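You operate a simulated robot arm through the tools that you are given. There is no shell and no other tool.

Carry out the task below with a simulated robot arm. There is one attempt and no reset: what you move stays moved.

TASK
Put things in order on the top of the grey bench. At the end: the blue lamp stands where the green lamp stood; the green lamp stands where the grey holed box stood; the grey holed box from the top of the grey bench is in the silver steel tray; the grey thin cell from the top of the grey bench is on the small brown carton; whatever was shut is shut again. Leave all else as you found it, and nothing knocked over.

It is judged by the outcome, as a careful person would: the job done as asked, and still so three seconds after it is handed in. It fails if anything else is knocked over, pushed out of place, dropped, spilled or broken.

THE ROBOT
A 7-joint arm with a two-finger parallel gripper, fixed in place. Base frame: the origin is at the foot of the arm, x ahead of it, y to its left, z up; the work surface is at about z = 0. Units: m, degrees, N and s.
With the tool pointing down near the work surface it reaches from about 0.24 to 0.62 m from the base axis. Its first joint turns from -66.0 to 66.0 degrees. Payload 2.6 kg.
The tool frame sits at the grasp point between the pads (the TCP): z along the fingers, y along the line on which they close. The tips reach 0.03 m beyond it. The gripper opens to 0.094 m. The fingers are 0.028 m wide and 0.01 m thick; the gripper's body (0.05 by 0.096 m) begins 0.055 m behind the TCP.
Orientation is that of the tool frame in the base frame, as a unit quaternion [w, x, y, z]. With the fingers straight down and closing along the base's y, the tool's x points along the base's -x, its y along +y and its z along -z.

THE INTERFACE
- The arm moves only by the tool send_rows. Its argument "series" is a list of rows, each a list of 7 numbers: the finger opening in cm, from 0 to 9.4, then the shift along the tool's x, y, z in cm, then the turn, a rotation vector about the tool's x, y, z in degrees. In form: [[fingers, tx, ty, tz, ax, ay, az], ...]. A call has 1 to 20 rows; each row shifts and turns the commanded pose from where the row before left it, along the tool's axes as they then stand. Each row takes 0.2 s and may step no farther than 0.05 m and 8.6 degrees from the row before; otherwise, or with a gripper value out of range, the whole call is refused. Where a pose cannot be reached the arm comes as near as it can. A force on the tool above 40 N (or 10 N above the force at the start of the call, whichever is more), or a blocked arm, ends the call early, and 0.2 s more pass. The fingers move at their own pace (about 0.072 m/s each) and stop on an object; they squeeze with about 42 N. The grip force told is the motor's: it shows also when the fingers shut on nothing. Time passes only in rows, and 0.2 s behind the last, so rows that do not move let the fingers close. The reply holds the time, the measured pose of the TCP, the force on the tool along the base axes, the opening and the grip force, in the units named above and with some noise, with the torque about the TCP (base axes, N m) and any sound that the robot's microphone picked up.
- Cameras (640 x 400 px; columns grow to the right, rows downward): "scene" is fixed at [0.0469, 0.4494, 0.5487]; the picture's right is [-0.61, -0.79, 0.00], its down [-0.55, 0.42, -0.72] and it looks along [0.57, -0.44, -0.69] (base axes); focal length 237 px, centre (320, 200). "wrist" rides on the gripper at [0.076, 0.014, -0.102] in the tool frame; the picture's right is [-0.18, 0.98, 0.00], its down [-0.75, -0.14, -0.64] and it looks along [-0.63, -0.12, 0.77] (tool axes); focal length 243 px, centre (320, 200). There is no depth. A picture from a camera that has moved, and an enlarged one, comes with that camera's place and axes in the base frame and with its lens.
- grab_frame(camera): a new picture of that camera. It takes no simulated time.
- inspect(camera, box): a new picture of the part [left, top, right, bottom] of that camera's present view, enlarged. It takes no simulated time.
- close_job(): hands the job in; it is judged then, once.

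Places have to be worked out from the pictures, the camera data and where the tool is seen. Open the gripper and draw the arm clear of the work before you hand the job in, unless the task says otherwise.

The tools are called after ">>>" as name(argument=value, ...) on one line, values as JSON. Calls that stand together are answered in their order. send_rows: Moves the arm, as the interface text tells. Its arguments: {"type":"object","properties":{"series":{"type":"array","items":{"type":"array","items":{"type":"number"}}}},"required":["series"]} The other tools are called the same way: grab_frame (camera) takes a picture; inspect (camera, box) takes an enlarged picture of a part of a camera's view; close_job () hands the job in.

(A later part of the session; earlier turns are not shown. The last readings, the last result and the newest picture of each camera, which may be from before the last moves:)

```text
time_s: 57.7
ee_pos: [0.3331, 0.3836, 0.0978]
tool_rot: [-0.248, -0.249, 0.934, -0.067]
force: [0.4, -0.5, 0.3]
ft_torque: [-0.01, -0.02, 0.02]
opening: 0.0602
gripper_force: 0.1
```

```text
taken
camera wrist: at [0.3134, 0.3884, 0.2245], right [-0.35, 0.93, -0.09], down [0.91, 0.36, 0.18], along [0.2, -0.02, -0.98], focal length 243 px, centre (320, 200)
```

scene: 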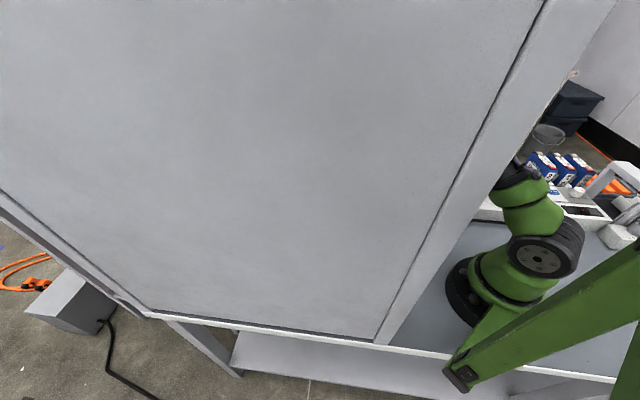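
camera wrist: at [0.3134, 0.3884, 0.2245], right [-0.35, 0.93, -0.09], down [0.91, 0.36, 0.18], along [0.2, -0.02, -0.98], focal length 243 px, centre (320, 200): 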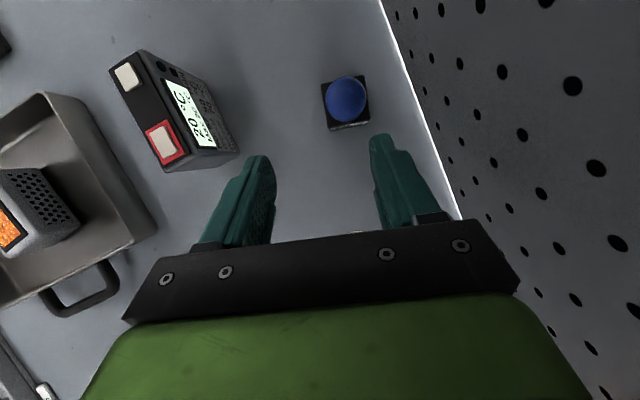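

The object I took for the grey cell has a display and perhaps a mesh on its far face. I zoom in, because that matters for telling which item is the "cell" and which the "holed box".

>>> inspect(camera="wrist", box=[90, 30, 250, 190])

>>> inspect(camera="wrist", box=[140, 50, 240, 170])

>>> inspect(camera="wrist", box=[300, 60, 390, 140])

>>> inspect(camera="wrist", box=[0, 150, 120, 260])

```text
2.50 times, centred on (170, 110) of wrist
camera zoom: at [0.3134, 0.3884, 0.2245], right [-0.35, 0.93, -0.09], down [0.91, 0.36, 0.18], along [0.2, -0.02, -0.98], focal length 606 px, centre (695, 425)
```

zoom: 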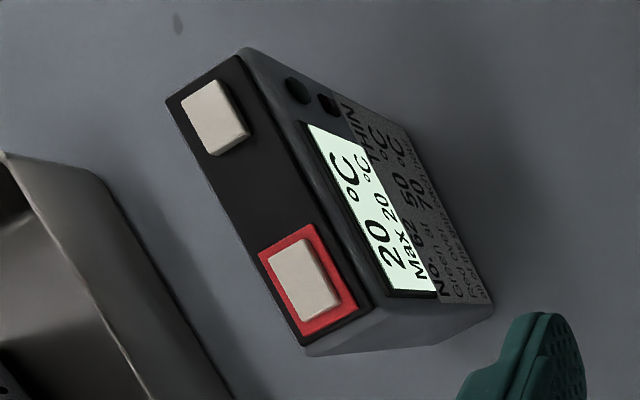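

```text
3.33 times, centred on (190, 110) of wrist
camera zoom: at [0.3134, 0.3884, 0.2245], right [-0.35, 0.93, -0.09], down [0.91, 0.36, 0.18], along [0.2, -0.02, -0.98], focal length 809 px, centre (753, 500)
```

zoom: 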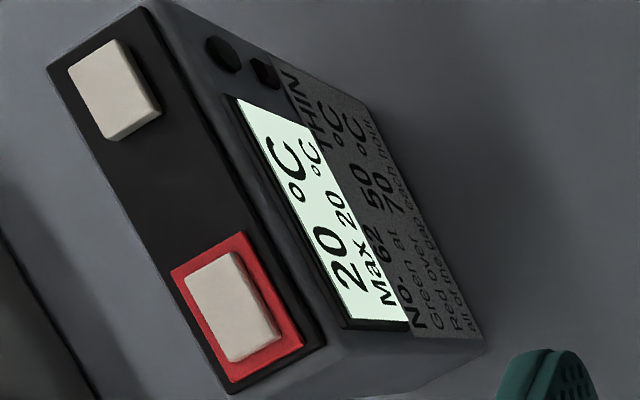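

```text
5.00 times, centred on (345, 100) of wrist
camera zoom: at [0.3134, 0.3884, 0.2245], right [-0.35, 0.93, -0.09], down [0.91, 0.36, 0.18], along [0.2, -0.02, -0.98], focal length 1213 px, centre (195, 700)
```

zoom: 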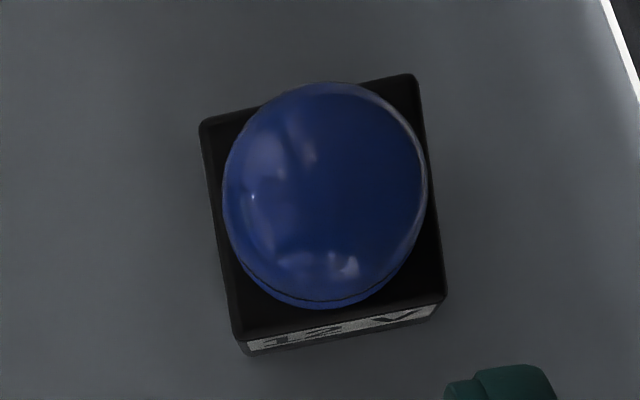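

```text
3.64 times, centred on (60, 205) of wrist
camera zoom: at [0.3134, 0.3884, 0.2245], right [-0.35, 0.93, -0.09], down [0.91, 0.36, 0.18], along [0.2, -0.02, -0.98], focal length 882 px, centre (1266, 182)
```

zoom: 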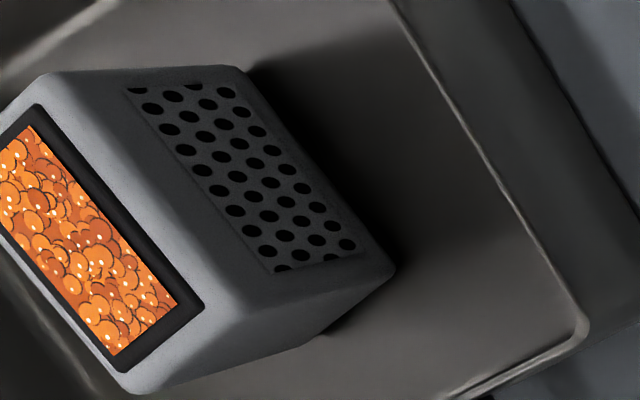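

The grey item is labelled "THIN No. 62" and has a temperature display, so it is the grey thin cell, and the orange-window box with perforated sides is the holed box. The label carries instructions, so I zoom in to read them.

>>> inspect(camera="wrist", box=[180, 60, 244, 100])

>>> inspect(camera="wrist", box=[180, 95, 244, 155])

```text
10.00 times, centred on (212, 80) of wrist
camera zoom: at [0.3134, 0.3884, 0.2245], right [-0.35, 0.93, -0.09], down [0.91, 0.36, 0.18], along [0.2, -0.02, -0.98], focal length 2426 px, centre (1400, 1400)
```

zoom: 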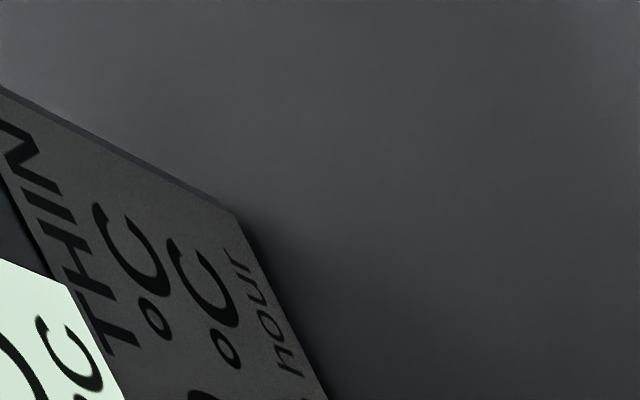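

```text
6.67 times, centred on (212, 125) of wrist
camera zoom: at [0.3134, 0.3884, 0.2245], right [-0.35, 0.93, -0.09], down [0.91, 0.36, 0.18], along [0.2, -0.02, -0.98], focal length 1618 px, centre (1040, 700)
```

zoom: 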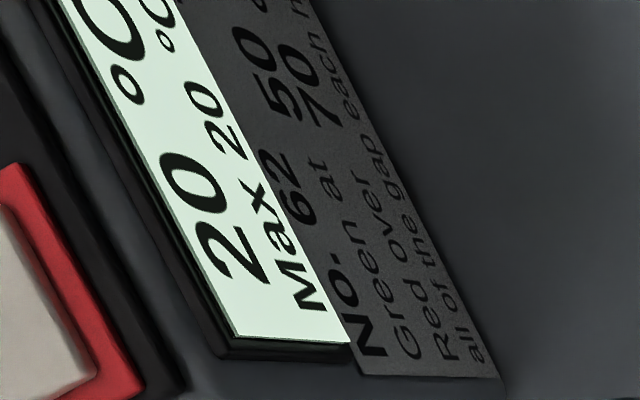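

The label reads roughly "No. 62 THIN, Green at 50 °C, Red over 70 °C…", so it's just a cell with a thermometer, now at 20 °C. The lamp centre is confirmed at (0.274, 0.375). I move over it and check the alignment.

>>> send_rows(series=[[6.0, 1.87, 1.09, 1.25, 0, 0, 0], [6.0, 1.87, 1.09, 1.25, 0, 0, 0], [6.0, 0, 0, 0, 0, 0, 0]])

>>> grab_frame(camera="wrist")

```text
time_s: 58.5
ee_pos: [0.2823, 0.3793, 0.096]
tool_rot: [-0.248, -0.25, 0.934, -0.068]
force: [-0.7, -0.6, -0.5]
ft_torque: [0.03, 0.01, -0.01]
opening: 0.0602
gripper_force: 0.1
```

```text
taken
camera wrist: at [0.2619, 0.3848, 0.2217], right [-0.35, 0.93, -0.09], down [0.91, 0.36, 0.18], along [0.21, -0.02, -0.98], focal length 243 px, centre (320, 200)
```

wrist: 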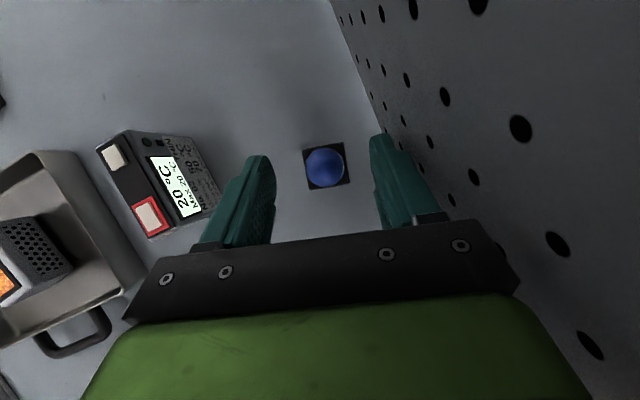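

The lamp is centred between the fingers. I descend vertically about 5.8 cm in the tilted pose, keeping clear of the pegboard.

>>> send_rows(series=[[6.0, -1.0, 0, 1.736, 0, 0, 0], [6.0, -1.0, 0, 1.736, 0, 0, 0], [6.0, -0.65, 0, 1.13, 0, 0, 0], [6.0, 0, 0, 0, 0, 0, 0]])

>>> grab_frame(camera="wrist")

```text
time_s: 59.5
ee_pos: [0.2841, 0.379, 0.0404]
tool_rot: [-0.248, -0.249, 0.934, -0.068]
force: [-0.6, 0.2, -0.7]
ft_torque: [0.01, -0.01, -0.01]
opening: 0.0598
gripper_force: 0.0
```

```text
taken
camera wrist: at [0.2645, 0.3861, 0.1666], right [-0.35, 0.93, -0.09], down [0.91, 0.36, 0.18], along [0.21, -0.02, -0.98], focal length 243 px, centre (320, 200)
```

wrist: 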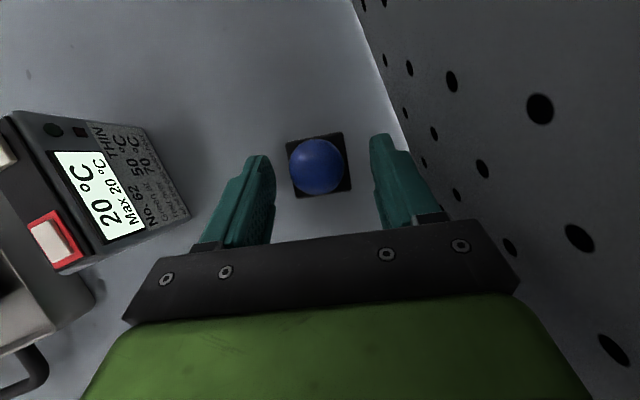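

The lamp is aligned within 1 mm laterally. I drop 3 mm more and close.

>>> send_rows(series=[[6.0, -0.14, 0, 0.25, 0, 0, 0], [2.0, 0, 0, 0, 0, 0, 0], [2.0, 0, 0, 0, 0, 0, 0], [2.0, 0, 0, 0, 0, 0, 0], [2.0, 0, 0, 0, 0, 0, 0]])

>>> grab_frame(camera="wrist")

```text
time_s: 60.7
ee_pos: [0.2854, 0.3798, 0.0391]
tool_rot: [-0.248, -0.249, 0.934, -0.067]
force: [-0.4, 0.3, -0.1]
ft_torque: [0.02, -0.01, 0.0]
opening: 0.0329
gripper_force: 41.9
```

```text
taken
camera wrist: at [0.2644, 0.3856, 0.1644], right [-0.35, 0.93, -0.09], down [0.91, 0.36, 0.18], along [0.21, -0.02, -0.98], focal length 243 px, centre (320, 200)
```

wrist: 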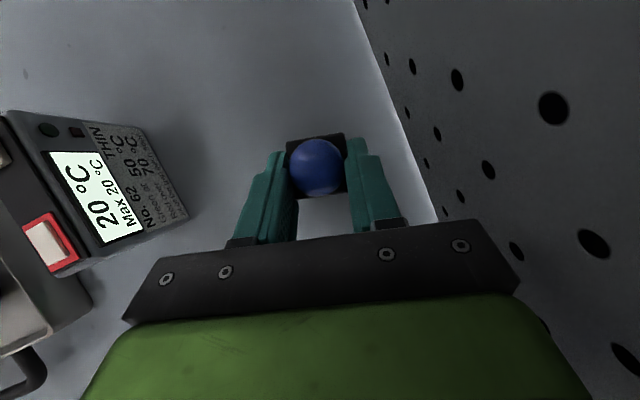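

Gripped at 3.29 cm. I lift about 6 cm (staying under the shelf limit) and retrace the path out, checking halfway.

>>> send_rows(series=[[2.0, 0.75, 0, -1.3, 0, 0, 0], [2.0, 1.25, 0, -2.17, 0, 0, 0], [2.0, 1.0, 0, -1.736, 0, 0, 0], [2.0, -1.93, -1.01, -1.22, 0, 0, 0], [2.0, -1.93, -1.01, -1.22, 0, 0, 0], [2.0, -0.4, -2.84, -0.52, 0, 0, 0], [2.0, -0.4, -2.84, -0.52, 0, 0, 0], [2.0, -0.4, -2.84, -0.52, 0, 0, 0], [2.0, -0.4, -2.84, -0.52, 0, 0, 0], [2.0, -0.4, -2.84, -0.52, 0, 0, 0], [2.0, 0, 0, 0, 0, 0, 0]])

>>> grab_frame(camera="wrist")

```text
time_s: 63.1
ee_pos: [0.43, 0.2757, 0.1168]
tool_rot: [-0.248, -0.25, 0.933, -0.068]
force: [-0.2, 0.7, 0.1]
ft_torque: [0.02, 0.04, 0.0]
opening: 0.0329
gripper_force: 41.9
```

```text
taken
camera wrist: at [0.4099, 0.2805, 0.2431], right [-0.35, 0.93, -0.09], down [0.91, 0.36, 0.18], along [0.21, -0.02, -0.98], focal length 243 px, centre (320, 200)
```

wrist: 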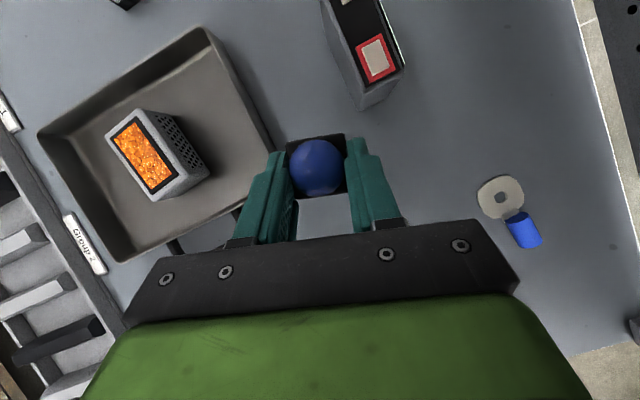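

All steady. I carry it on past the tray and out from under the shelf to the open centre.

>>> send_rows(series=[[2.0, 0.62, -3.16, 0.46, 0, 0, 0], [2.0, 0.62, -3.16, 0.46, 0, 0, 0], [2.0, 0.62, -3.16, 0.46, 0, 0, 0], [2.0, 0.62, -3.16, 0.46, 0, 0, 0], [2.0, 0.62, -3.16, 0.46, 0, 0, 0], [2.0, 1.8, -2.63, 0.76, 0, 0, 0], [2.0, 1.8, -2.63, 0.76, 0, 0, 0], [2.0, 1.8, -2.63, 0.76, 0, 0, 0], [2.0, 1.8, -2.63, 0.76, 0, 0, 0], [2.0, 2.5, -1.83, 0.53, 0, 0, 0], [2.0, 2.5, -1.83, 0.53, 0, 0, 0], [2.0, 2.5, -1.83, 0.53, 0, 0, 0], [2.0, 2.5, -1.83, 0.53, 0, 0, 0], [2.0, 2.5, -1.83, 0.53, 0, 0, 0], [2.0, 0, 0, 0, 0, 0, 0]])

>>> grab_frame(camera="wrist")

```text
time_s: 66.3
ee_pos: [0.4025, -0.1505, 0.1592]
tool_rot: [-0.249, -0.249, 0.933, -0.068]
force: [-0.2, -0.5, -0.2]
ft_torque: [-0.01, -0.01, -0.02]
opening: 0.0327
gripper_force: 41.8
```

```text
taken
camera wrist: at [0.3821, -0.1447, 0.2854], right [-0.35, 0.93, -0.09], down [0.91, 0.36, 0.18], along [0.21, -0.02, -0.98], focal length 243 px, centre (320, 200)
```

wrist: 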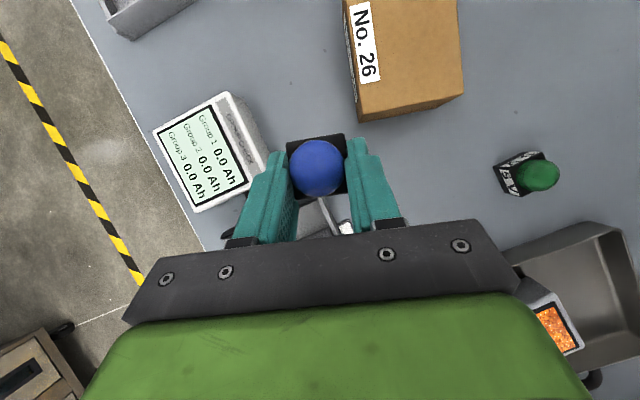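

Now I rotate 69.5° clockwise about the vertical, keeping the 30° tilt so the lamp stays upright. That lines its faces up with the green lamp's old orientation.

>>> send_rows(series=[[2.0, 0, 0, 0, -3.85, 0.03, 6.7], [2.0, 0, 0, 0, -3.85, 0.03, 6.7], [2.0, 0, 0, 0, -3.85, 0.03, 6.7], [2.0, 0, 0, 0, -3.85, 0.03, 6.7], [2.0, 0, 0, 0, -3.85, 0.03, 6.7], [2.0, 0, 0, 0, -3.85, 0.03, 6.7], [2.0, 0, 0, 0, -3.85, 0.03, 6.7], [2.0, 0, 0, 0, -3.85, 0.03, 6.7], [2.0, 0, 0, 0, -3.85, 0.03, 6.7], [2.0, 0, 0, 0, 0, 0, 0]])

>>> grab_frame(camera="wrist")

```text
time_s: 68.5
ee_pos: [0.4018, -0.1492, 0.1614]
tool_rot: [-0.243, 0.329, 0.909, 0.086]
force: [-0.1, -0.1, 0.6]
ft_torque: [-0.04, 0.02, 0.01]
opening: 0.0329
gripper_force: 42.3
```

```text
taken
camera wrist: at [0.4, -0.1279, 0.2863], right [0.75, 0.65, -0.09], down [0.66, -0.73, 0.18], along [0.05, -0.2, -0.98], focal length 243 px, centre (320, 200)
```

wrist: 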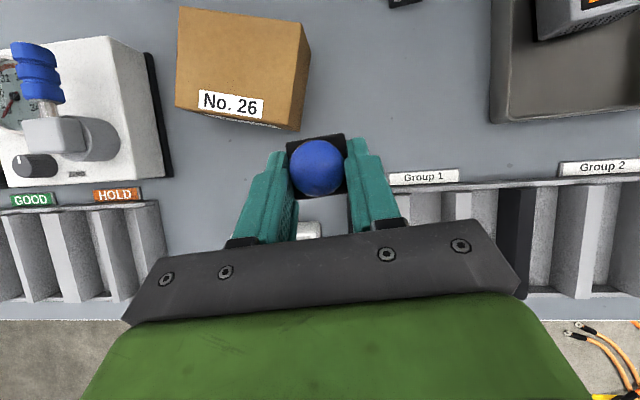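

The orientation is right, with the closing axis at azimuth 50°. I move above the green lamp's old place.

>>> send_rows(series=[[2.0, -1.92, -3.145, -0.51, 0, 0, 0], [2.0, -1.92, -3.145, -0.51, 0, 0, 0], [2.0, -1.92, -3.145, -0.51, 0, 0, 0], [2.0, -1.92, -3.145, -0.51, 0, 0, 0], [2.0, -1.92, -3.145, -0.51, 0, 0, 0], [2.0, -1.92, -3.145, -0.51, 0, 0, 0], [2.0, 0, 0, 0, 0, 0, 0]])

>>> grab_frame(camera="wrist")

```text
time_s: 70.1
ee_pos: [0.3667, -0.3625, 0.1275]
tool_rot: [-0.242, 0.328, 0.909, 0.087]
force: [-0.5, -0.1, -0.7]
ft_torque: [-0.01, 0.01, 0.02]
opening: 0.0328
gripper_force: 42.1
out of reach, approached as far as the arm can: row 6
```

```text
taken
camera wrist: at [0.3641, -0.3415, 0.2552], right [0.75, 0.66, -0.09], down [0.66, -0.73, 0.18], along [0.05, -0.2, -0.98], focal length 243 px, centre (320, 200)
```

wrist: 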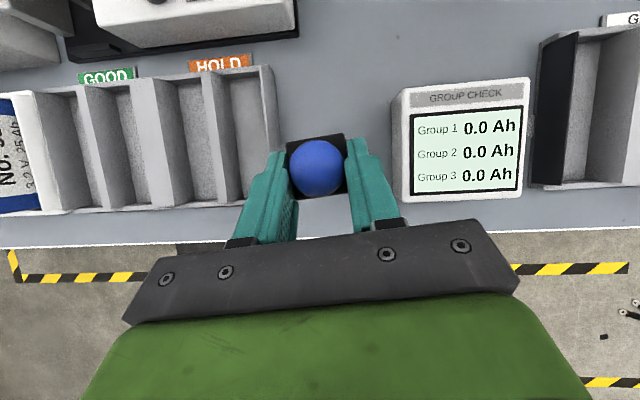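

This spot is a few millimetres past the arm's reach with the tilt. I set the lamp down about 5 mm inward here, then re-grip it vertically to fix the residual. I pull the command back into reach and descend.

>>> send_rows(series=[[2.0, 0.61, 0.13, 0.35, 0, 0, 0], [2.0, -1.49, 0, 2.61, 0, 0, 0], [2.0, -1.49, 0, 2.61, 0, 0, 0], [2.0, -0.75, 0, 1.3, 0, 0, 0], [2.0, 0, 0, 0, 0, 0, 0]])

>>> grab_frame(camera="wrist")

```text
time_s: 71.3
ee_pos: [0.3595, -0.3562, 0.0518]
tool_rot: [-0.243, 0.328, 0.909, 0.087]
force: [-0.2, 0.4, -0.8]
ft_torque: [0.02, -0.01, 0.0]
opening: 0.0328
gripper_force: 42.0
```

```text
taken
camera wrist: at [0.3579, -0.3351, 0.179], right [0.75, 0.66, -0.09], down [0.66, -0.73, 0.18], along [0.05, -0.2, -0.98], focal length 243 px, centre (320, 200)
```

wrist: 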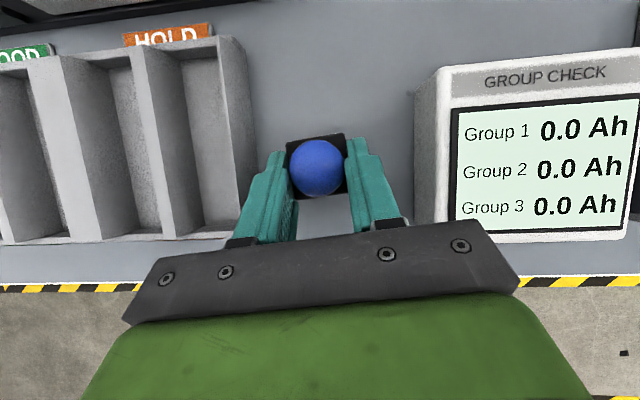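

The arm kept the reached pose as its command, so the lamp is about 1.5 cm inward. I move back out 9 mm (reachable at this height) and lower gently to contact.

>>> send_rows(series=[[2.0, -0.81, -0.1, -0.46, 0, 0, 0], [2.0, -0.4, 0, 0.7, 0, 0, 0], [2.0, -0.15, 0, 0.26, 0, 0, 0], [2.0, 0, 0, 0, 0, 0, 0]])

```text
time_s: 72.3
ee_pos: [0.3658, -0.3623, 0.0403]
tool_rot: [-0.243, 0.326, 0.909, 0.086]
force: [0.4, 0.2, -0.4]
ft_torque: [-0.05, 0.02, -0.01]
opening: 0.0329
gripper_force: 42.5
```

>>> send_rows(series=[[2.0, -0.05, 0, 0.087, 0, 0, 0], [2.0, -0.05, 0, 0.087, 0, 0, 0], [2.0, 0, 0, 0, 0, 0, 0]])

```text
time_s: 73.1
ee_pos: [0.3661, -0.3633, 0.0393]
tool_rot: [-0.243, 0.328, 0.909, 0.087]
force: [0.2, 0.9, -0.9]
ft_torque: [0.0, 0.02, -0.01]
opening: 0.0329
gripper_force: 42.1
```

No contact yet. I lower two more millimetre steps.

>>> send_rows(series=[[2.0, -0.05, 0, 0.087, 0, 0, 0], [2.0, -0.05, 0, 0.087, 0, 0, 0]])

```text
time_s: 73.7
ee_pos: [0.3655, -0.3631, 0.0374]
tool_rot: [-0.241, 0.328, 0.909, 0.086]
force: [-2.0, 2.2, 10.3]
ft_torque: [0.12, 0.05, 0.01]
opening: 0.0327
gripper_force: 41.3
```

Contact at about 10 N. I release with a modest opening and rise vertically.

>>> send_rows(series=[[4.5, 0, 0, 0, 0, 0, 0], [5.6, 0, 0, 0, 0, 0, 0], [5.6, 0.5, 0, -0.87, 0, 0, 0], [5.6, 1.25, 0, -2.17, 0, 0, 0], [5.6, 1.49, 0, -2.6, 0, 0, 0], [5.6, 0.5, 0, -0.87, 0, 0, 0], [5.6, 0, 0, 0, 0, 0, 0]])

>>> grab_frame(camera="wrist")

```text
time_s: 75.3
ee_pos: [0.368, -0.3636, 0.1108]
tool_rot: [-0.242, 0.327, 0.909, 0.085]
force: [-0.8, -0.1, 0.0]
ft_torque: [0.01, 0.0, -0.02]
opening: 0.056
gripper_force: 0.0
```

```text
taken
camera wrist: at [0.3647, -0.342, 0.2379], right [0.75, 0.66, -0.09], down [0.66, -0.73, 0.18], along [0.05, -0.2, -0.98], focal length 243 px, centre (320, 200)
```

wrist: 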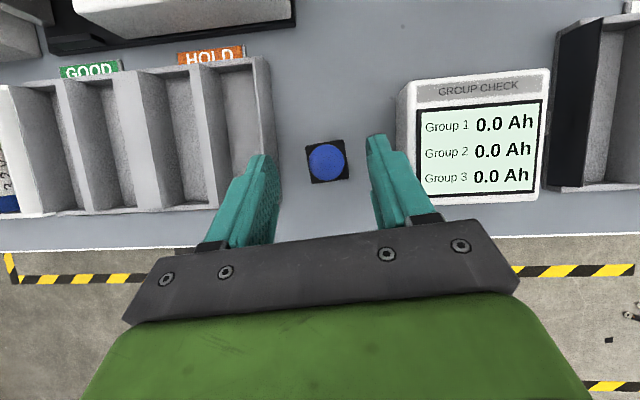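

The blue lamp is standing. I untilt to vertical and rise, to measure it the same way I measured the green lamp.

>>> send_rows(series=[[5.6, 0, 0, 0, 0, -7.5, 0], [5.6, 0, 0, 0, 0, -7.5, 0], [5.6, 0, 0, 0, 0, -7.5, 0], [5.6, 0, 0, 0, 0, -7.0, 0], [5.6, 0, 0, -3, 0, 0, 0], [5.6, 0, 0, -3, 0, 0, 0], [5.6, 0, 0, -3, 0, 0, 0], [5.6, 0, 0, 0, 0, 0, 0]])

>>> grab_frame(camera="wrist")

>>> inspect(camera="wrist", box=[240, 40, 400, 140])

```text
time_s: 77.1
ee_pos: [0.3668, -0.3625, 0.2007]
tool_rot: [-0.003, 0.339, 0.941, 0.001]
force: [-1.2, 0.8, 1.2]
ft_torque: [0.04, 0.03, 0.0]
opening: 0.0562
gripper_force: 0.0
```

```text
taken
camera wrist: at [0.3182, -0.3028, 0.3033], right [0.77, 0.64, 0.0], down [0.49, -0.59, 0.64], along [0.41, -0.49, -0.77], focal length 243 px, centre (320, 200)
```

wrist: 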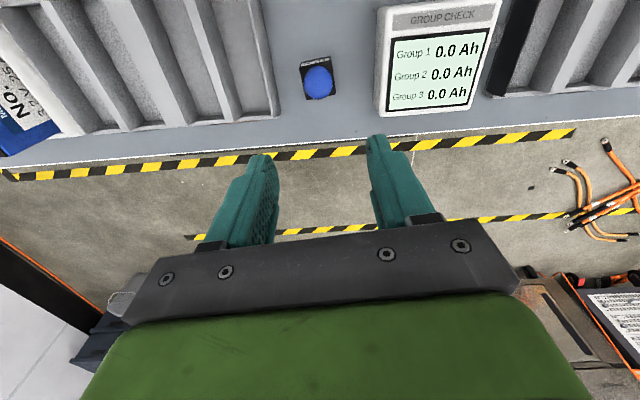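

```text
4.00 times, centred on (320, 90) of wrist
camera zoom: at [0.3182, -0.3028, 0.3033], right [0.77, 0.64, 0.0], down [0.49, -0.59, 0.64], along [0.41, -0.49, -0.77], focal length 970 px, centre (320, 640)
```

zoom: 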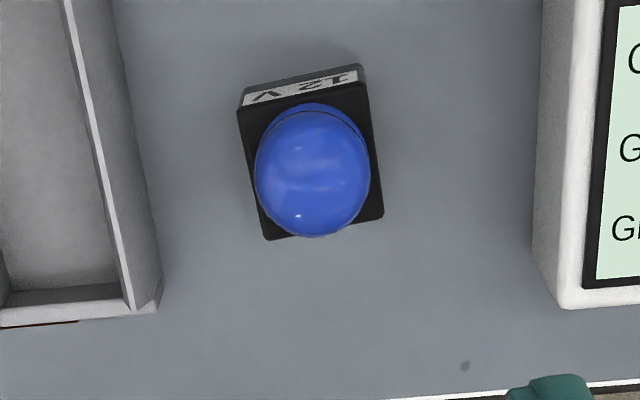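

The blue lamp stands about 5 to 6 mm short of the exact spot. I re-grip it vertically, with the same hand pose I used on the green lamp, to put it exactly where that one stood.

>>> send_rows(series=[[5.6, 1.12, 0.05, 0, 0, 0, 0], [5.6, 0, 0, 4, 0, 0, 0], [5.6, 0, 0, 4, 0, 0, 0], [5.6, 0, 0, 4, 0, 0, 0], [5.6, 0, 0, 2.5, 0, 0, 0], [5.6, 0, 0, 0, 0, 0, 0]])

>>> grab_frame(camera="wrist")

```text
time_s: 78.5
ee_pos: [0.3587, -0.3511, 0.057]
tool_rot: [-0.003, 0.339, 0.941, 0.0]
force: [-0.4, 0.5, 0.1]
ft_torque: [0.01, 0.02, 0.03]
opening: 0.056
gripper_force: 0.0
```

```text
taken
camera wrist: at [0.3095, -0.2926, 0.1593], right [0.77, 0.64, 0.0], down [0.49, -0.59, 0.64], along [0.41, -0.49, -0.77], focal length 243 px, centre (320, 200)
```

wrist: 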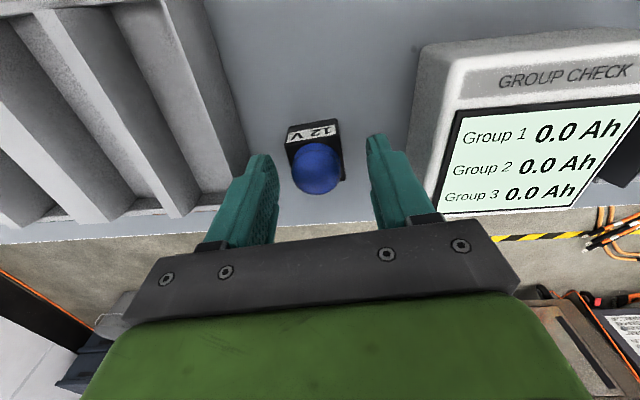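

The lamp is centred between the fingers. I go down 2.1 cm and grip.

>>> send_rows(series=[[5.6, 0, -0.15, 1.2, 0, 0, 0], [5.6, 0, 0, 0.9, 0, 0, 0], [5.6, 0, 0, 0, 0, 0, 0], [2.0, 0, 0, 0, 0, 0, 0], [2.0, 0, 0, 0, 0, 0, 0], [2.0, 0, 0, 0, 0, 0, 0]])

>>> grab_frame(camera="wrist")

```text
time_s: 79.9
ee_pos: [0.3571, -0.3549, 0.0347]
tool_rot: [-0.003, 0.339, 0.941, 0.001]
force: [0.3, 0.0, 0.4]
ft_torque: [-0.01, 0.0, -0.01]
opening: 0.0327
gripper_force: 42.2
```

```text
taken
camera wrist: at [0.3074, -0.295, 0.1384], right [0.77, 0.64, 0.0], down [0.49, -0.59, 0.64], along [0.41, -0.49, -0.77], focal length 243 px, centre (320, 200)
```

wrist: 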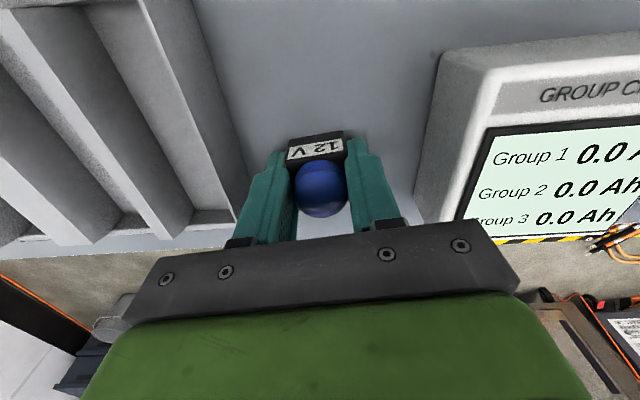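

The reading is (0.3571, -0.3549), against (0.3606, -0.360) for the green lamp, so the lamp needs to go 6 mm outward. I lift 4 mm, shift, and lower again.

>>> send_rows(series=[[2.0, 0, 0, -0.5, 0, 0, 0], [2.0, -0.6, -0.1, 0, 0, 0, 0], [2.0, 0, 0, 0, 0, 0, 0], [2.0, 0, 0, 0.35, 0, 0, 0], [2.0, 0, 0, 0, 0, 0, 0]])

>>> grab_frame(camera="wrist")

```text
time_s: 81.1
ee_pos: [0.3615, -0.3604, 0.0367]
tool_rot: [-0.004, 0.339, 0.941, 0.0]
force: [0.4, -0.5, -0.4]
ft_torque: [0.01, -0.03, -0.03]
opening: 0.0326
gripper_force: 42.1
```

```text
taken
camera wrist: at [0.3121, -0.3006, 0.14], right [0.77, 0.64, 0.0], down [0.49, -0.59, 0.64], along [0.41, -0.49, -0.77], focal length 243 px, centre (320, 200)
```

wrist: 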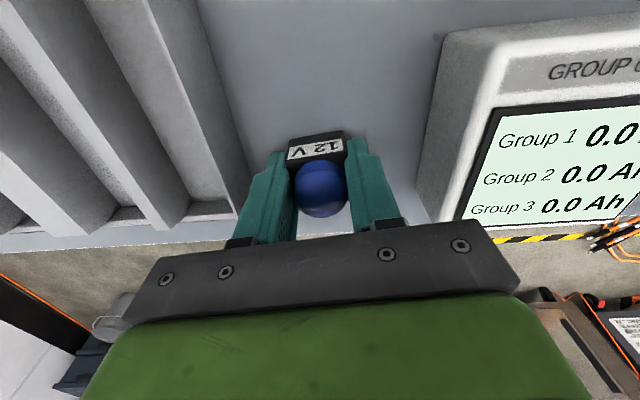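

The picture now matches the one with the green lamp. I lower the last millimetre or two to contact.

>>> send_rows(series=[[2.0, 0, 0, 0.1, 0, 0, 0], [2.0, 0, 0, 0.1, 0, 0, 0]])

```text
time_s: 81.7
ee_pos: [0.3611, -0.3603, 0.0353]
tool_rot: [-0.003, 0.339, 0.941, 0.0]
force: [-0.5, 0.1, 3.2]
ft_torque: [0.04, 0.0, 0.02]
opening: 0.0326
gripper_force: 41.7
```

Light contact at about 3 N, so the lamp is down. I release and rise.

>>> send_rows(series=[[4.5, 0, 0, 0, 0, 0, 0], [5.6, 0, 0, 0, 0, 0, 0], [5.6, 0, 0, -1.5, 0, 0, 0], [5.6, 0, 0, -4, 0, 0, 0], [5.6, 0, 0, -4, 0, 0, 0], [5.6, 0, 0, -4, 0, 0, 0], [5.6, 0, 0, 0, 0, 0, 0]])

>>> grab_frame(camera="wrist")

>>> inspect(camera="wrist", box=[0, 0, 640, 4])

```text
time_s: 83.3
ee_pos: [0.3606, -0.3624, 0.1693]
tool_rot: [-0.004, 0.338, 0.941, 0.001]
force: [0.7, 0.7, 0.2]
ft_torque: [0.02, 0.0, -0.01]
opening: 0.056
gripper_force: 0.1
```

```text
taken
camera wrist: at [0.3122, -0.3026, 0.2724], right [0.77, 0.64, 0.0], down [0.5, -0.59, 0.64], along [0.41, -0.49, -0.77], focal length 243 px, centre (320, 200)
```

wrist: 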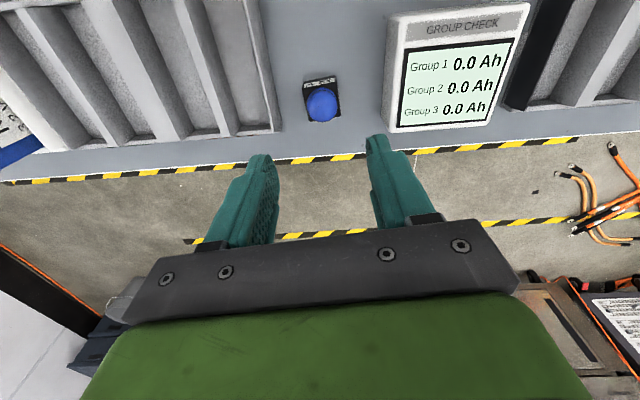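

```text
1.00 times, centred on (320, 2) of wrist (not enlarged: the box is as wide or as high as the picture)
camera zoom: at [0.3122, -0.3026, 0.2724], right [0.77, 0.64, 0.0], down [0.5, -0.59, 0.64], along [0.41, -0.49, -0.77], focal length 243 px, centre (320, 398)
```

zoom: 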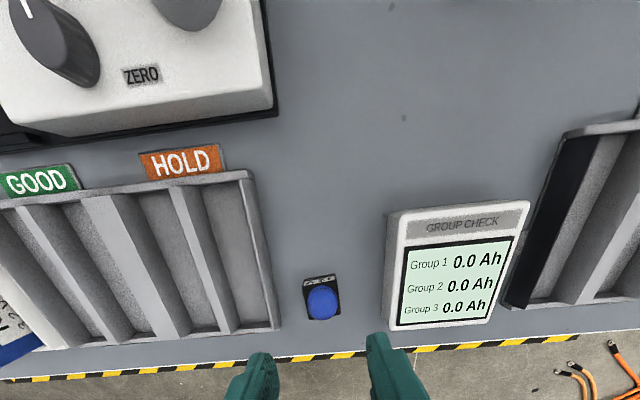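

The blue lamp now stands exactly where the green one stood. Next is the thin cell, centred at about (0.330, 0.260) with its long axis at 47°. I'll use a 40° finger-back tilt along that axis. I go to the centre and set yaw -47°.

>>> send_rows(series=[[7.0, 2.16, 3.96, 0, 0, 0, 0], [7.0, 2.16, 3.96, 0, 0, 0, 0], [7.0, 2.16, 3.96, 0, 0, 0, 0], [7.0, 2.16, 3.96, 0, 0, 0, 0], [7.0, 2.16, 3.96, 0, 0, 0, 0], [7.0, 2.16, 3.96, 0, 0, 0, 0], [7.0, 2.16, 3.96, 0, 0, 0, 0], [7.0, 0, 0, 0, 0, 0, -7.87], [7.0, 0, 0, 0, 0, 0, -7.87], [7.0, 0, 0, 0, 0, 0, -7.87], [7.0, 0, 0, 0, 0, 0, -7.87], [7.0, 0, 0, 0, 0, 0, -7.87], [7.0, 0, 0, 0, 0, 0, -7.87], [7.0, 0, 0, 0, 0, 0, -7.87], [7.0, 0, 0, 0, 0, 0, -7.87], [7.0, 0, 0, 0, 0, 0, -7.87], [7.0, 0, 0, 0, 0, 0, -7.87], [7.0, 0, 0, 0, 0, 0, -7.87], [7.0, 0, 0, 0, 0, 0, 0]])

>>> grab_frame(camera="wrist")

```text
time_s: 87.3
ee_pos: [0.4224, -0.0509, 0.1696]
tool_rot: [-0.002, -0.4, 0.917, 0.003]
force: [-1.5, -0.6, 0.0]
ft_torque: [-0.01, -0.03, -0.01]
opening: 0.07
gripper_force: 0.1
```

```text
taken
camera wrist: at [0.3603, -0.0969, 0.2725], right [-0.59, 0.8, 0.01], down [0.62, 0.45, 0.64], along [0.51, 0.38, -0.77], focal length 243 px, centre (320, 200)
```

wrist: 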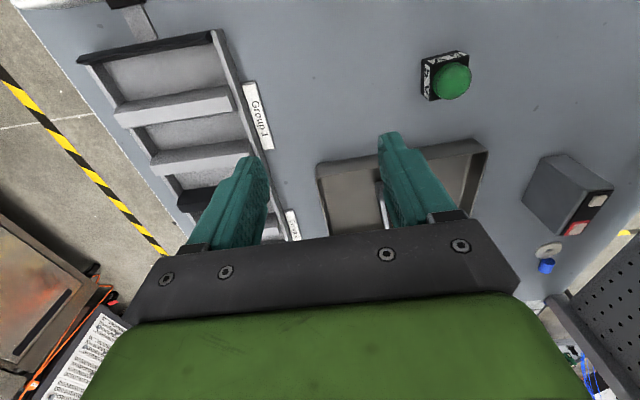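

Yaw is -47°. Now I tilt back 40°.

>>> send_rows(series=[[7.0, 0, 0, 0, 0, 8, 0], [7.0, 0, 0, 0, 0, 8, 0], [7.0, 0, 0, 0, 0, 8, 0], [7.0, 0, 0, 0, 0, 8, 0], [7.0, 0, 0, 0, 0, 8, 0], [7.0, 0, 0, 0, 0, 0, 0]])

>>> grab_frame(camera="wrist")

>>> inspect(camera="wrist", box=[636, 0, 640, 400])

```text
time_s: 88.7
ee_pos: [0.4227, -0.0517, 0.1702]
tool_rot: [-0.317, -0.376, 0.86, -0.135]
force: [-0.7, -0.3, -0.6]
ft_torque: [-0.03, 0.01, 0.01]
opening: 0.07
gripper_force: 0.0
```

```text
taken
camera wrist: at [0.4175, -0.0357, 0.2977], right [-0.62, 0.77, -0.11], down [0.78, 0.63, 0.0], along [0.07, -0.09, -0.99], focal length 243 px, centre (320, 200)
```

wrist: 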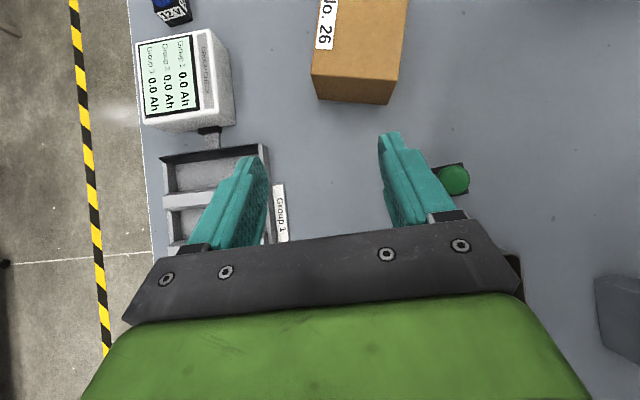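

```text
1.00 times, centred on (638, 200) of wrist (not enlarged: the box is as wide or as high as the picture)
camera zoom: at [0.4175, -0.0357, 0.2977], right [-0.62, 0.77, -0.11], down [0.78, 0.63, 0.0], along [0.07, -0.09, -0.99], focal length 243 px, centre (2, 200)
```

zoom: 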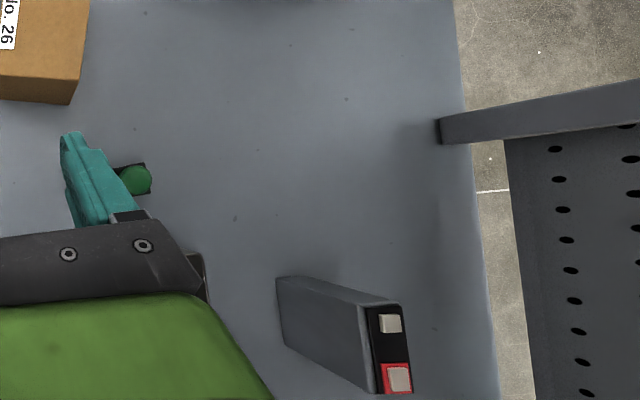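

Tilt is 40°. I move to the extended waypoint in front of the shelf, over the tray, at about 0.12 height.

>>> send_rows(series=[[7.0, -2.47, 0.26, -0.34, 0, 0, 0], [7.0, -2.47, 0.26, -0.34, 0, 0, 0], [7.0, -2.47, 0.26, -0.34, 0, 0, 0], [7.0, -2.0, 1.77, -1.4, 0, 0, 0], [7.0, -2.0, 1.77, -1.4, 0, 0, 0], [7.0, -2.0, 1.77, -1.4, 0, 0, 0], [7.0, -2.0, 1.77, -1.4, 0, 0, 0], [7.0, 0, 0, 0, 0, 0, 0]])

>>> grab_frame(camera="wrist")

```text
time_s: 90.5
ee_pos: [0.4767, 0.1192, 0.1198]
tool_rot: [-0.316, -0.375, 0.861, -0.133]
force: [0.0, -0.4, 0.7]
ft_torque: [0.03, 0.02, 0.02]
opening: 0.0701
gripper_force: 0.1
```

```text
taken
camera wrist: at [0.472, 0.1342, 0.2474], right [-0.62, 0.77, -0.11], down [0.78, 0.63, 0.0], along [0.07, -0.09, -0.99], focal length 243 px, centre (320, 200)
```

wrist: 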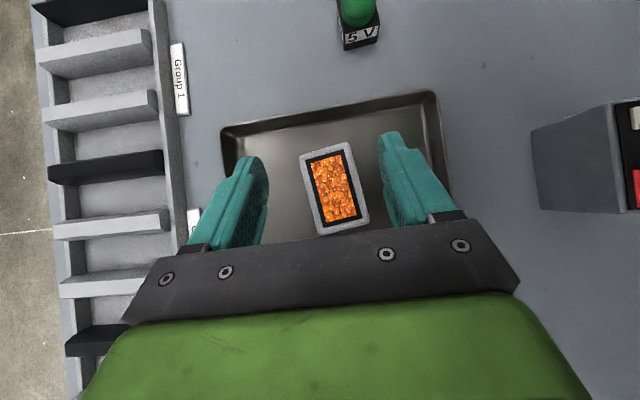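

Clear. I continue to (0.42, 0.24), beside the far end of the cell.

>>> send_rows(series=[[7.0, -0.93, 3.09, -0.83, 0, 0, 0], [7.0, -0.93, 3.09, -0.83, 0, 0, 0], [7.0, -0.93, 3.09, -0.83, 0, 0, 0], [7.0, -0.93, 3.09, -0.83, 0, 0, 0], [7.0, 0, 0, 0, 0, 0, 0]])

>>> grab_frame(camera="wrist")

```text
time_s: 91.7
ee_pos: [0.4168, 0.2414, 0.1241]
tool_rot: [-0.315, -0.376, 0.861, -0.134]
force: [0.0, -1.0, -0.2]
ft_torque: [0.01, 0.02, 0.07]
opening: 0.0699
gripper_force: 0.0
```

```text
taken
camera wrist: at [0.4128, 0.2567, 0.2504], right [-0.62, 0.77, -0.11], down [0.78, 0.63, 0.0], along [0.07, -0.08, -0.99], focal length 243 px, centre (320, 200)
```

wrist: 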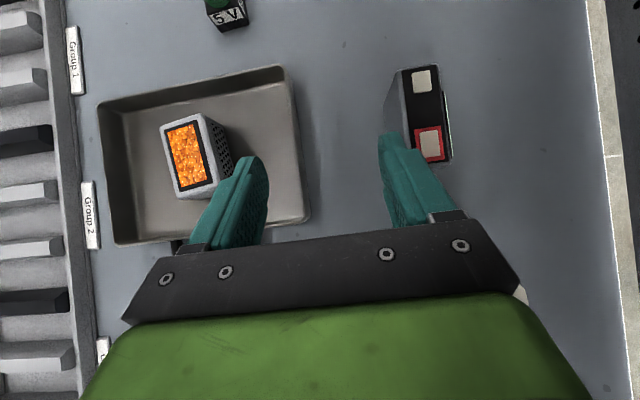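

I zoom on the cell from here to refine its position and heading before straddling it.

>>> inspect(camera="wrist", box=[370, 50, 480, 180])

```text
3.08 times, centred on (425, 115) of wrist
camera zoom: at [0.4128, 0.2567, 0.2504], right [-0.62, 0.77, -0.11], down [0.78, 0.63, 0.0], along [0.07, -0.08, -0.99], focal length 746 px, centre (-3, 462)
```

zoom: 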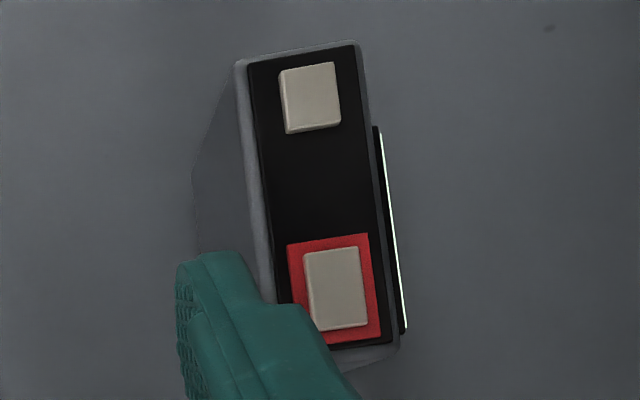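

The cell is confirmed at centre (0.329, 0.261), long axis about 46°, thickness 2.8 cm. I move to the pre-grasp point above and behind its far end, on the tool's axis.

>>> send_rows(series=[[7.0, -0.46, 2.56, -0.2, 0, 0, 0], [7.0, -0.46, 2.56, -0.2, 0, 0, 0], [7.0, -0.46, 2.57, -0.2, 0, 0, 0], [7.0, 0, 0, 0, 0, 0, 0]])

>>> grab_frame(camera="wrist")

```text
time_s: 92.7
ee_pos: [0.3692, 0.3047, 0.1191]
tool_rot: [-0.314, -0.375, 0.862, -0.134]
force: [1.3, -0.1, 0.0]
ft_torque: [0.04, 0.01, -0.01]
opening: 0.0699
gripper_force: 0.1
```

```text
taken
camera wrist: at [0.3639, 0.3205, 0.247], right [-0.62, 0.77, -0.11], down [0.78, 0.63, 0.01], along [0.08, -0.08, -0.99], focal length 243 px, centre (320, 200)
```

wrist: 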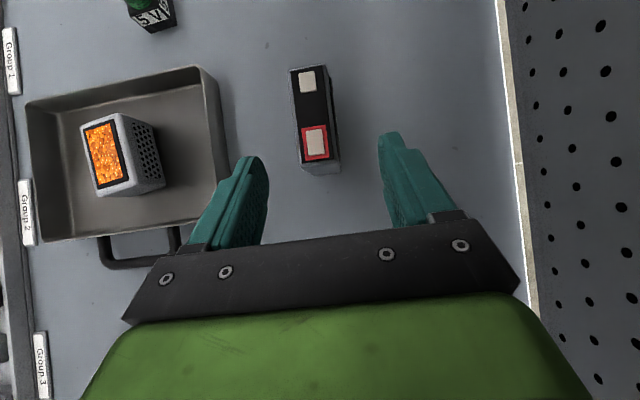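

The cell is centred between the open fingers. I advance 8 cm along the tool's axis so the fingers straddle it, pausing before the end.

>>> send_rows(series=[[7.0, -0.1, -0.05, 3, 0, 0, 0], [7.0, -0.1, -0.05, 3, 0, 0, 0], [7.0, 0, 0, 0, 0, 0, 0]])

>>> grab_frame(camera="wrist")

```text
time_s: 93.5
ee_pos: [0.3448, 0.2767, 0.0723]
tool_rot: [-0.315, -0.376, 0.861, -0.134]
force: [-1.1, 0.1, 0.4]
ft_torque: [0.03, 0.02, 0.02]
opening: 0.0702
gripper_force: 0.0
```

```text
taken
camera wrist: at [0.3405, 0.292, 0.1995], right [-0.62, 0.77, -0.11], down [0.78, 0.63, 0.0], along [0.07, -0.08, -0.99], focal length 243 px, centre (320, 200)
```

wrist: 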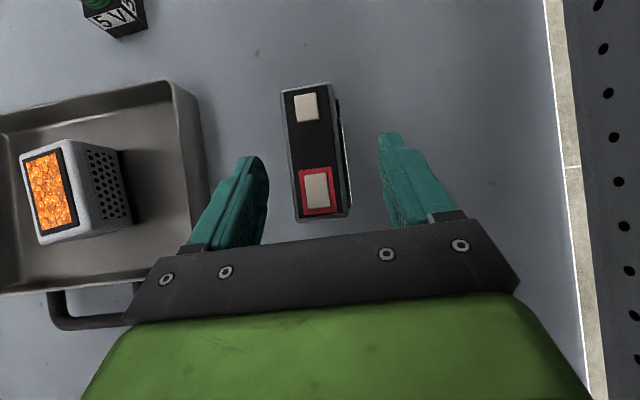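

Straddling cleanly with no contact. I go the last 2.2 cm, then close.

>>> send_rows(series=[[7.0, 0, 0, 1.2, 0, 0, 0], [7.0, 0, 0, 1.0, 0, 0, 0], [7.0, 0, 0, 0, 0, 0, 0]])

>>> grab_frame(camera="wrist")

```text
time_s: 94.3
ee_pos: [0.3367, 0.2654, 0.0556]
tool_rot: [-0.315, -0.375, 0.861, -0.134]
force: [-0.9, -0.3, -0.2]
ft_torque: [0.01, 0.02, 0.0]
opening: 0.0702
gripper_force: 0.0
```

```text
taken
camera wrist: at [0.331, 0.2811, 0.1827], right [-0.62, 0.77, -0.11], down [0.78, 0.63, 0.0], along [0.07, -0.08, -0.99], focal length 243 px, centre (320, 200)
```

wrist: 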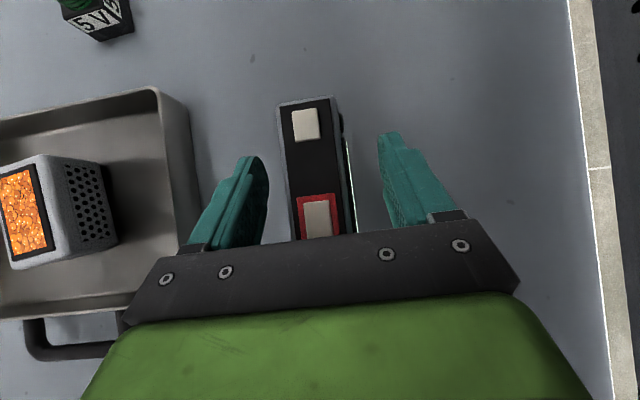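

The cell is well between the pads, so I close.

>>> send_rows(series=[[2.0, 0, 0, 0, 0, 0, 0], [2.0, 0, 0, 0, 0, 0, 0], [2.0, 0, 0, 0, 0, 0, 0], [2.0, 0, 0, 0, 0, 0, 0], [2.0, 0, 0, 0, 0, 0, 0]])

>>> grab_frame(camera="wrist")

```text
time_s: 95.5
ee_pos: [0.3343, 0.2661, 0.0555]
tool_rot: [-0.315, -0.375, 0.861, -0.135]
force: [0.2, -1.3, 1.2]
ft_torque: [-0.05, -0.19, -0.05]
opening: 0.034
gripper_force: 42.5
```

```text
taken
camera wrist: at [0.3312, 0.2811, 0.1828], right [-0.62, 0.77, -0.11], down [0.78, 0.63, 0.0], along [0.07, -0.09, -0.99], focal length 243 px, centre (320, 200)
```

wrist: 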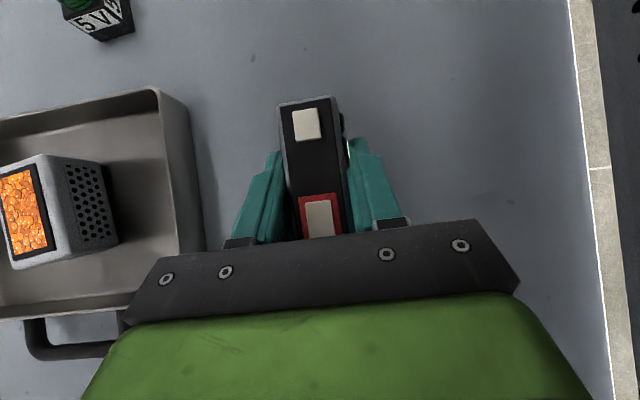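

Gripped at 3.4 cm (cell plus display). I lift 1 cm, back out along the tool's axis (which keeps the elbow low), and sidestep to (0.417, 0.241).

>>> send_rows(series=[[2.0, 0.33, 0, -0.38, 0, 0, 0], [2.0, 0.33, 0, -0.38, 0, 0, 0], [2.0, 0, 0, -2.4, 0, 0, 0], [2.0, 0, 0, -2.4, 0, 0, 0], [2.0, 0, 0, -2.4, 0, 0, 0], [2.0, 0, 0, 0, 0, 0, 0]])

>>> grab_frame(camera="wrist")

```text
time_s: 96.9
ee_pos: [0.3673, 0.3, 0.1233]
tool_rot: [-0.315, -0.375, 0.861, -0.135]
force: [0.3, 0.6, -4.1]
ft_torque: [-0.01, -0.02, 0.01]
opening: 0.0339
gripper_force: 42.2
```

```text
taken
camera wrist: at [0.3629, 0.315, 0.2503], right [-0.62, 0.77, -0.11], down [0.78, 0.63, 0.0], along [0.07, -0.08, -0.99], focal length 243 px, centre (320, 200)
```

wrist: 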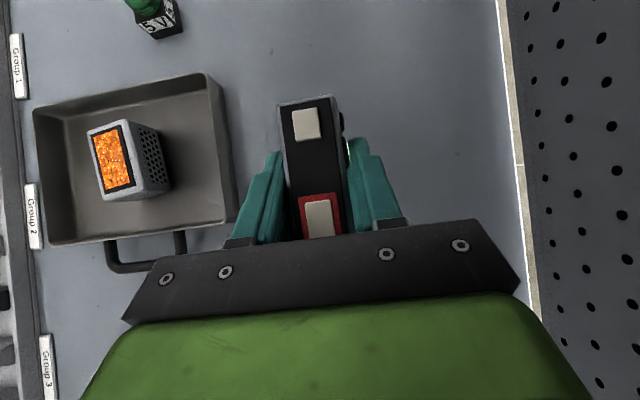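

The cell is steady, weighing about 4 N. I retrace the route out from under the shelf to the open centre.

>>> send_rows(series=[[2.0, 0.3, -2.57, 0.08, 0, 0, 0], [2.0, 0.3, -2.57, 0.08, 0, 0, 0], [2.0, 0.3, -2.57, 0.08, 0, 0, 0], [2.0, 0.93, -3.09, 0.83, 0, 0, 0], [2.0, 0.93, -3.09, 0.83, 0, 0, 0], [2.0, 0.93, -3.09, 0.83, 0, 0, 0], [2.0, 0.93, -3.09, 0.83, 0, 0, 0], [2.0, 2.0, -1.77, 1.4, 0, 0, 0], [2.0, 2.0, -1.77, 1.4, 0, 0, 0], [2.0, 2.0, -1.77, 1.4, 0, 0, 0], [2.0, 2.0, -1.77, 1.4, 0, 0, 0], [2.0, 2.47, -0.26, 0.34, 0, 0, 0], [2.0, 2.47, -0.26, 0.34, 0, 0, 0], [2.0, 2.47, -0.26, 0.34, 0, 0, 0], [2.0, 0, 0, 0, 0, 0, 0]])

>>> grab_frame(camera="wrist")

```text
time_s: 100.1
ee_pos: [0.4237, -0.0514, 0.1706]
tool_rot: [-0.317, -0.375, 0.861, -0.134]
force: [-0.2, -0.1, -2.8]
ft_torque: [0.02, 0.01, 0.0]
opening: 0.0341
gripper_force: 42.3
```

```text
taken
camera wrist: at [0.42, -0.0363, 0.2983], right [-0.62, 0.77, -0.11], down [0.78, 0.63, 0.0], along [0.07, -0.08, -0.99], focal length 243 px, centre (320, 200)
```

wrist: 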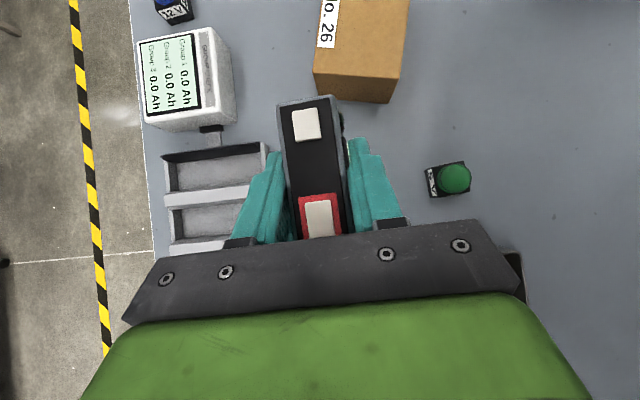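

Out and steady. Now I measure the carton's top from here for the placement.

>>> inspect(camera="wrist", box=[0, 0, 640, 4])

```text
1.00 times, centred on (320, 2) of wrist (not enlarged: the box is as wide or as high as the picture)
camera zoom: at [0.42, -0.0363, 0.2983], right [-0.62, 0.77, -0.11], down [0.78, 0.63, 0.0], along [0.07, -0.08, -0.99], focal length 243 px, centre (320, 398)
```

zoom: 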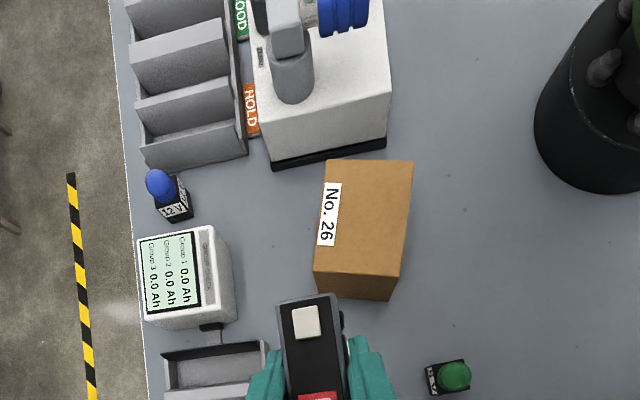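

The carton's top is centred at about (0.2735, -0.1355), long axis at 33°, top about 0.056 high. I rotate 14° about the vertical to align the cell with it, then move above it.

>>> send_rows(series=[[2.0, 0, 0, 0, -4.53, -0.04, 5.33], [2.0, 0, 0, 0, -4.53, -0.04, 5.33], [2.0, 0, 0, 0, 0, 0, 0]])

```text
time_s: 100.9
ee_pos: [0.4242, -0.0513, 0.1714]
tool_rot: [-0.33, -0.268, 0.9, -0.094]
force: [-0.4, 0.3, -2.8]
ft_torque: [0.01, -0.02, -0.02]
opening: 0.0338
gripper_force: 43.1
```

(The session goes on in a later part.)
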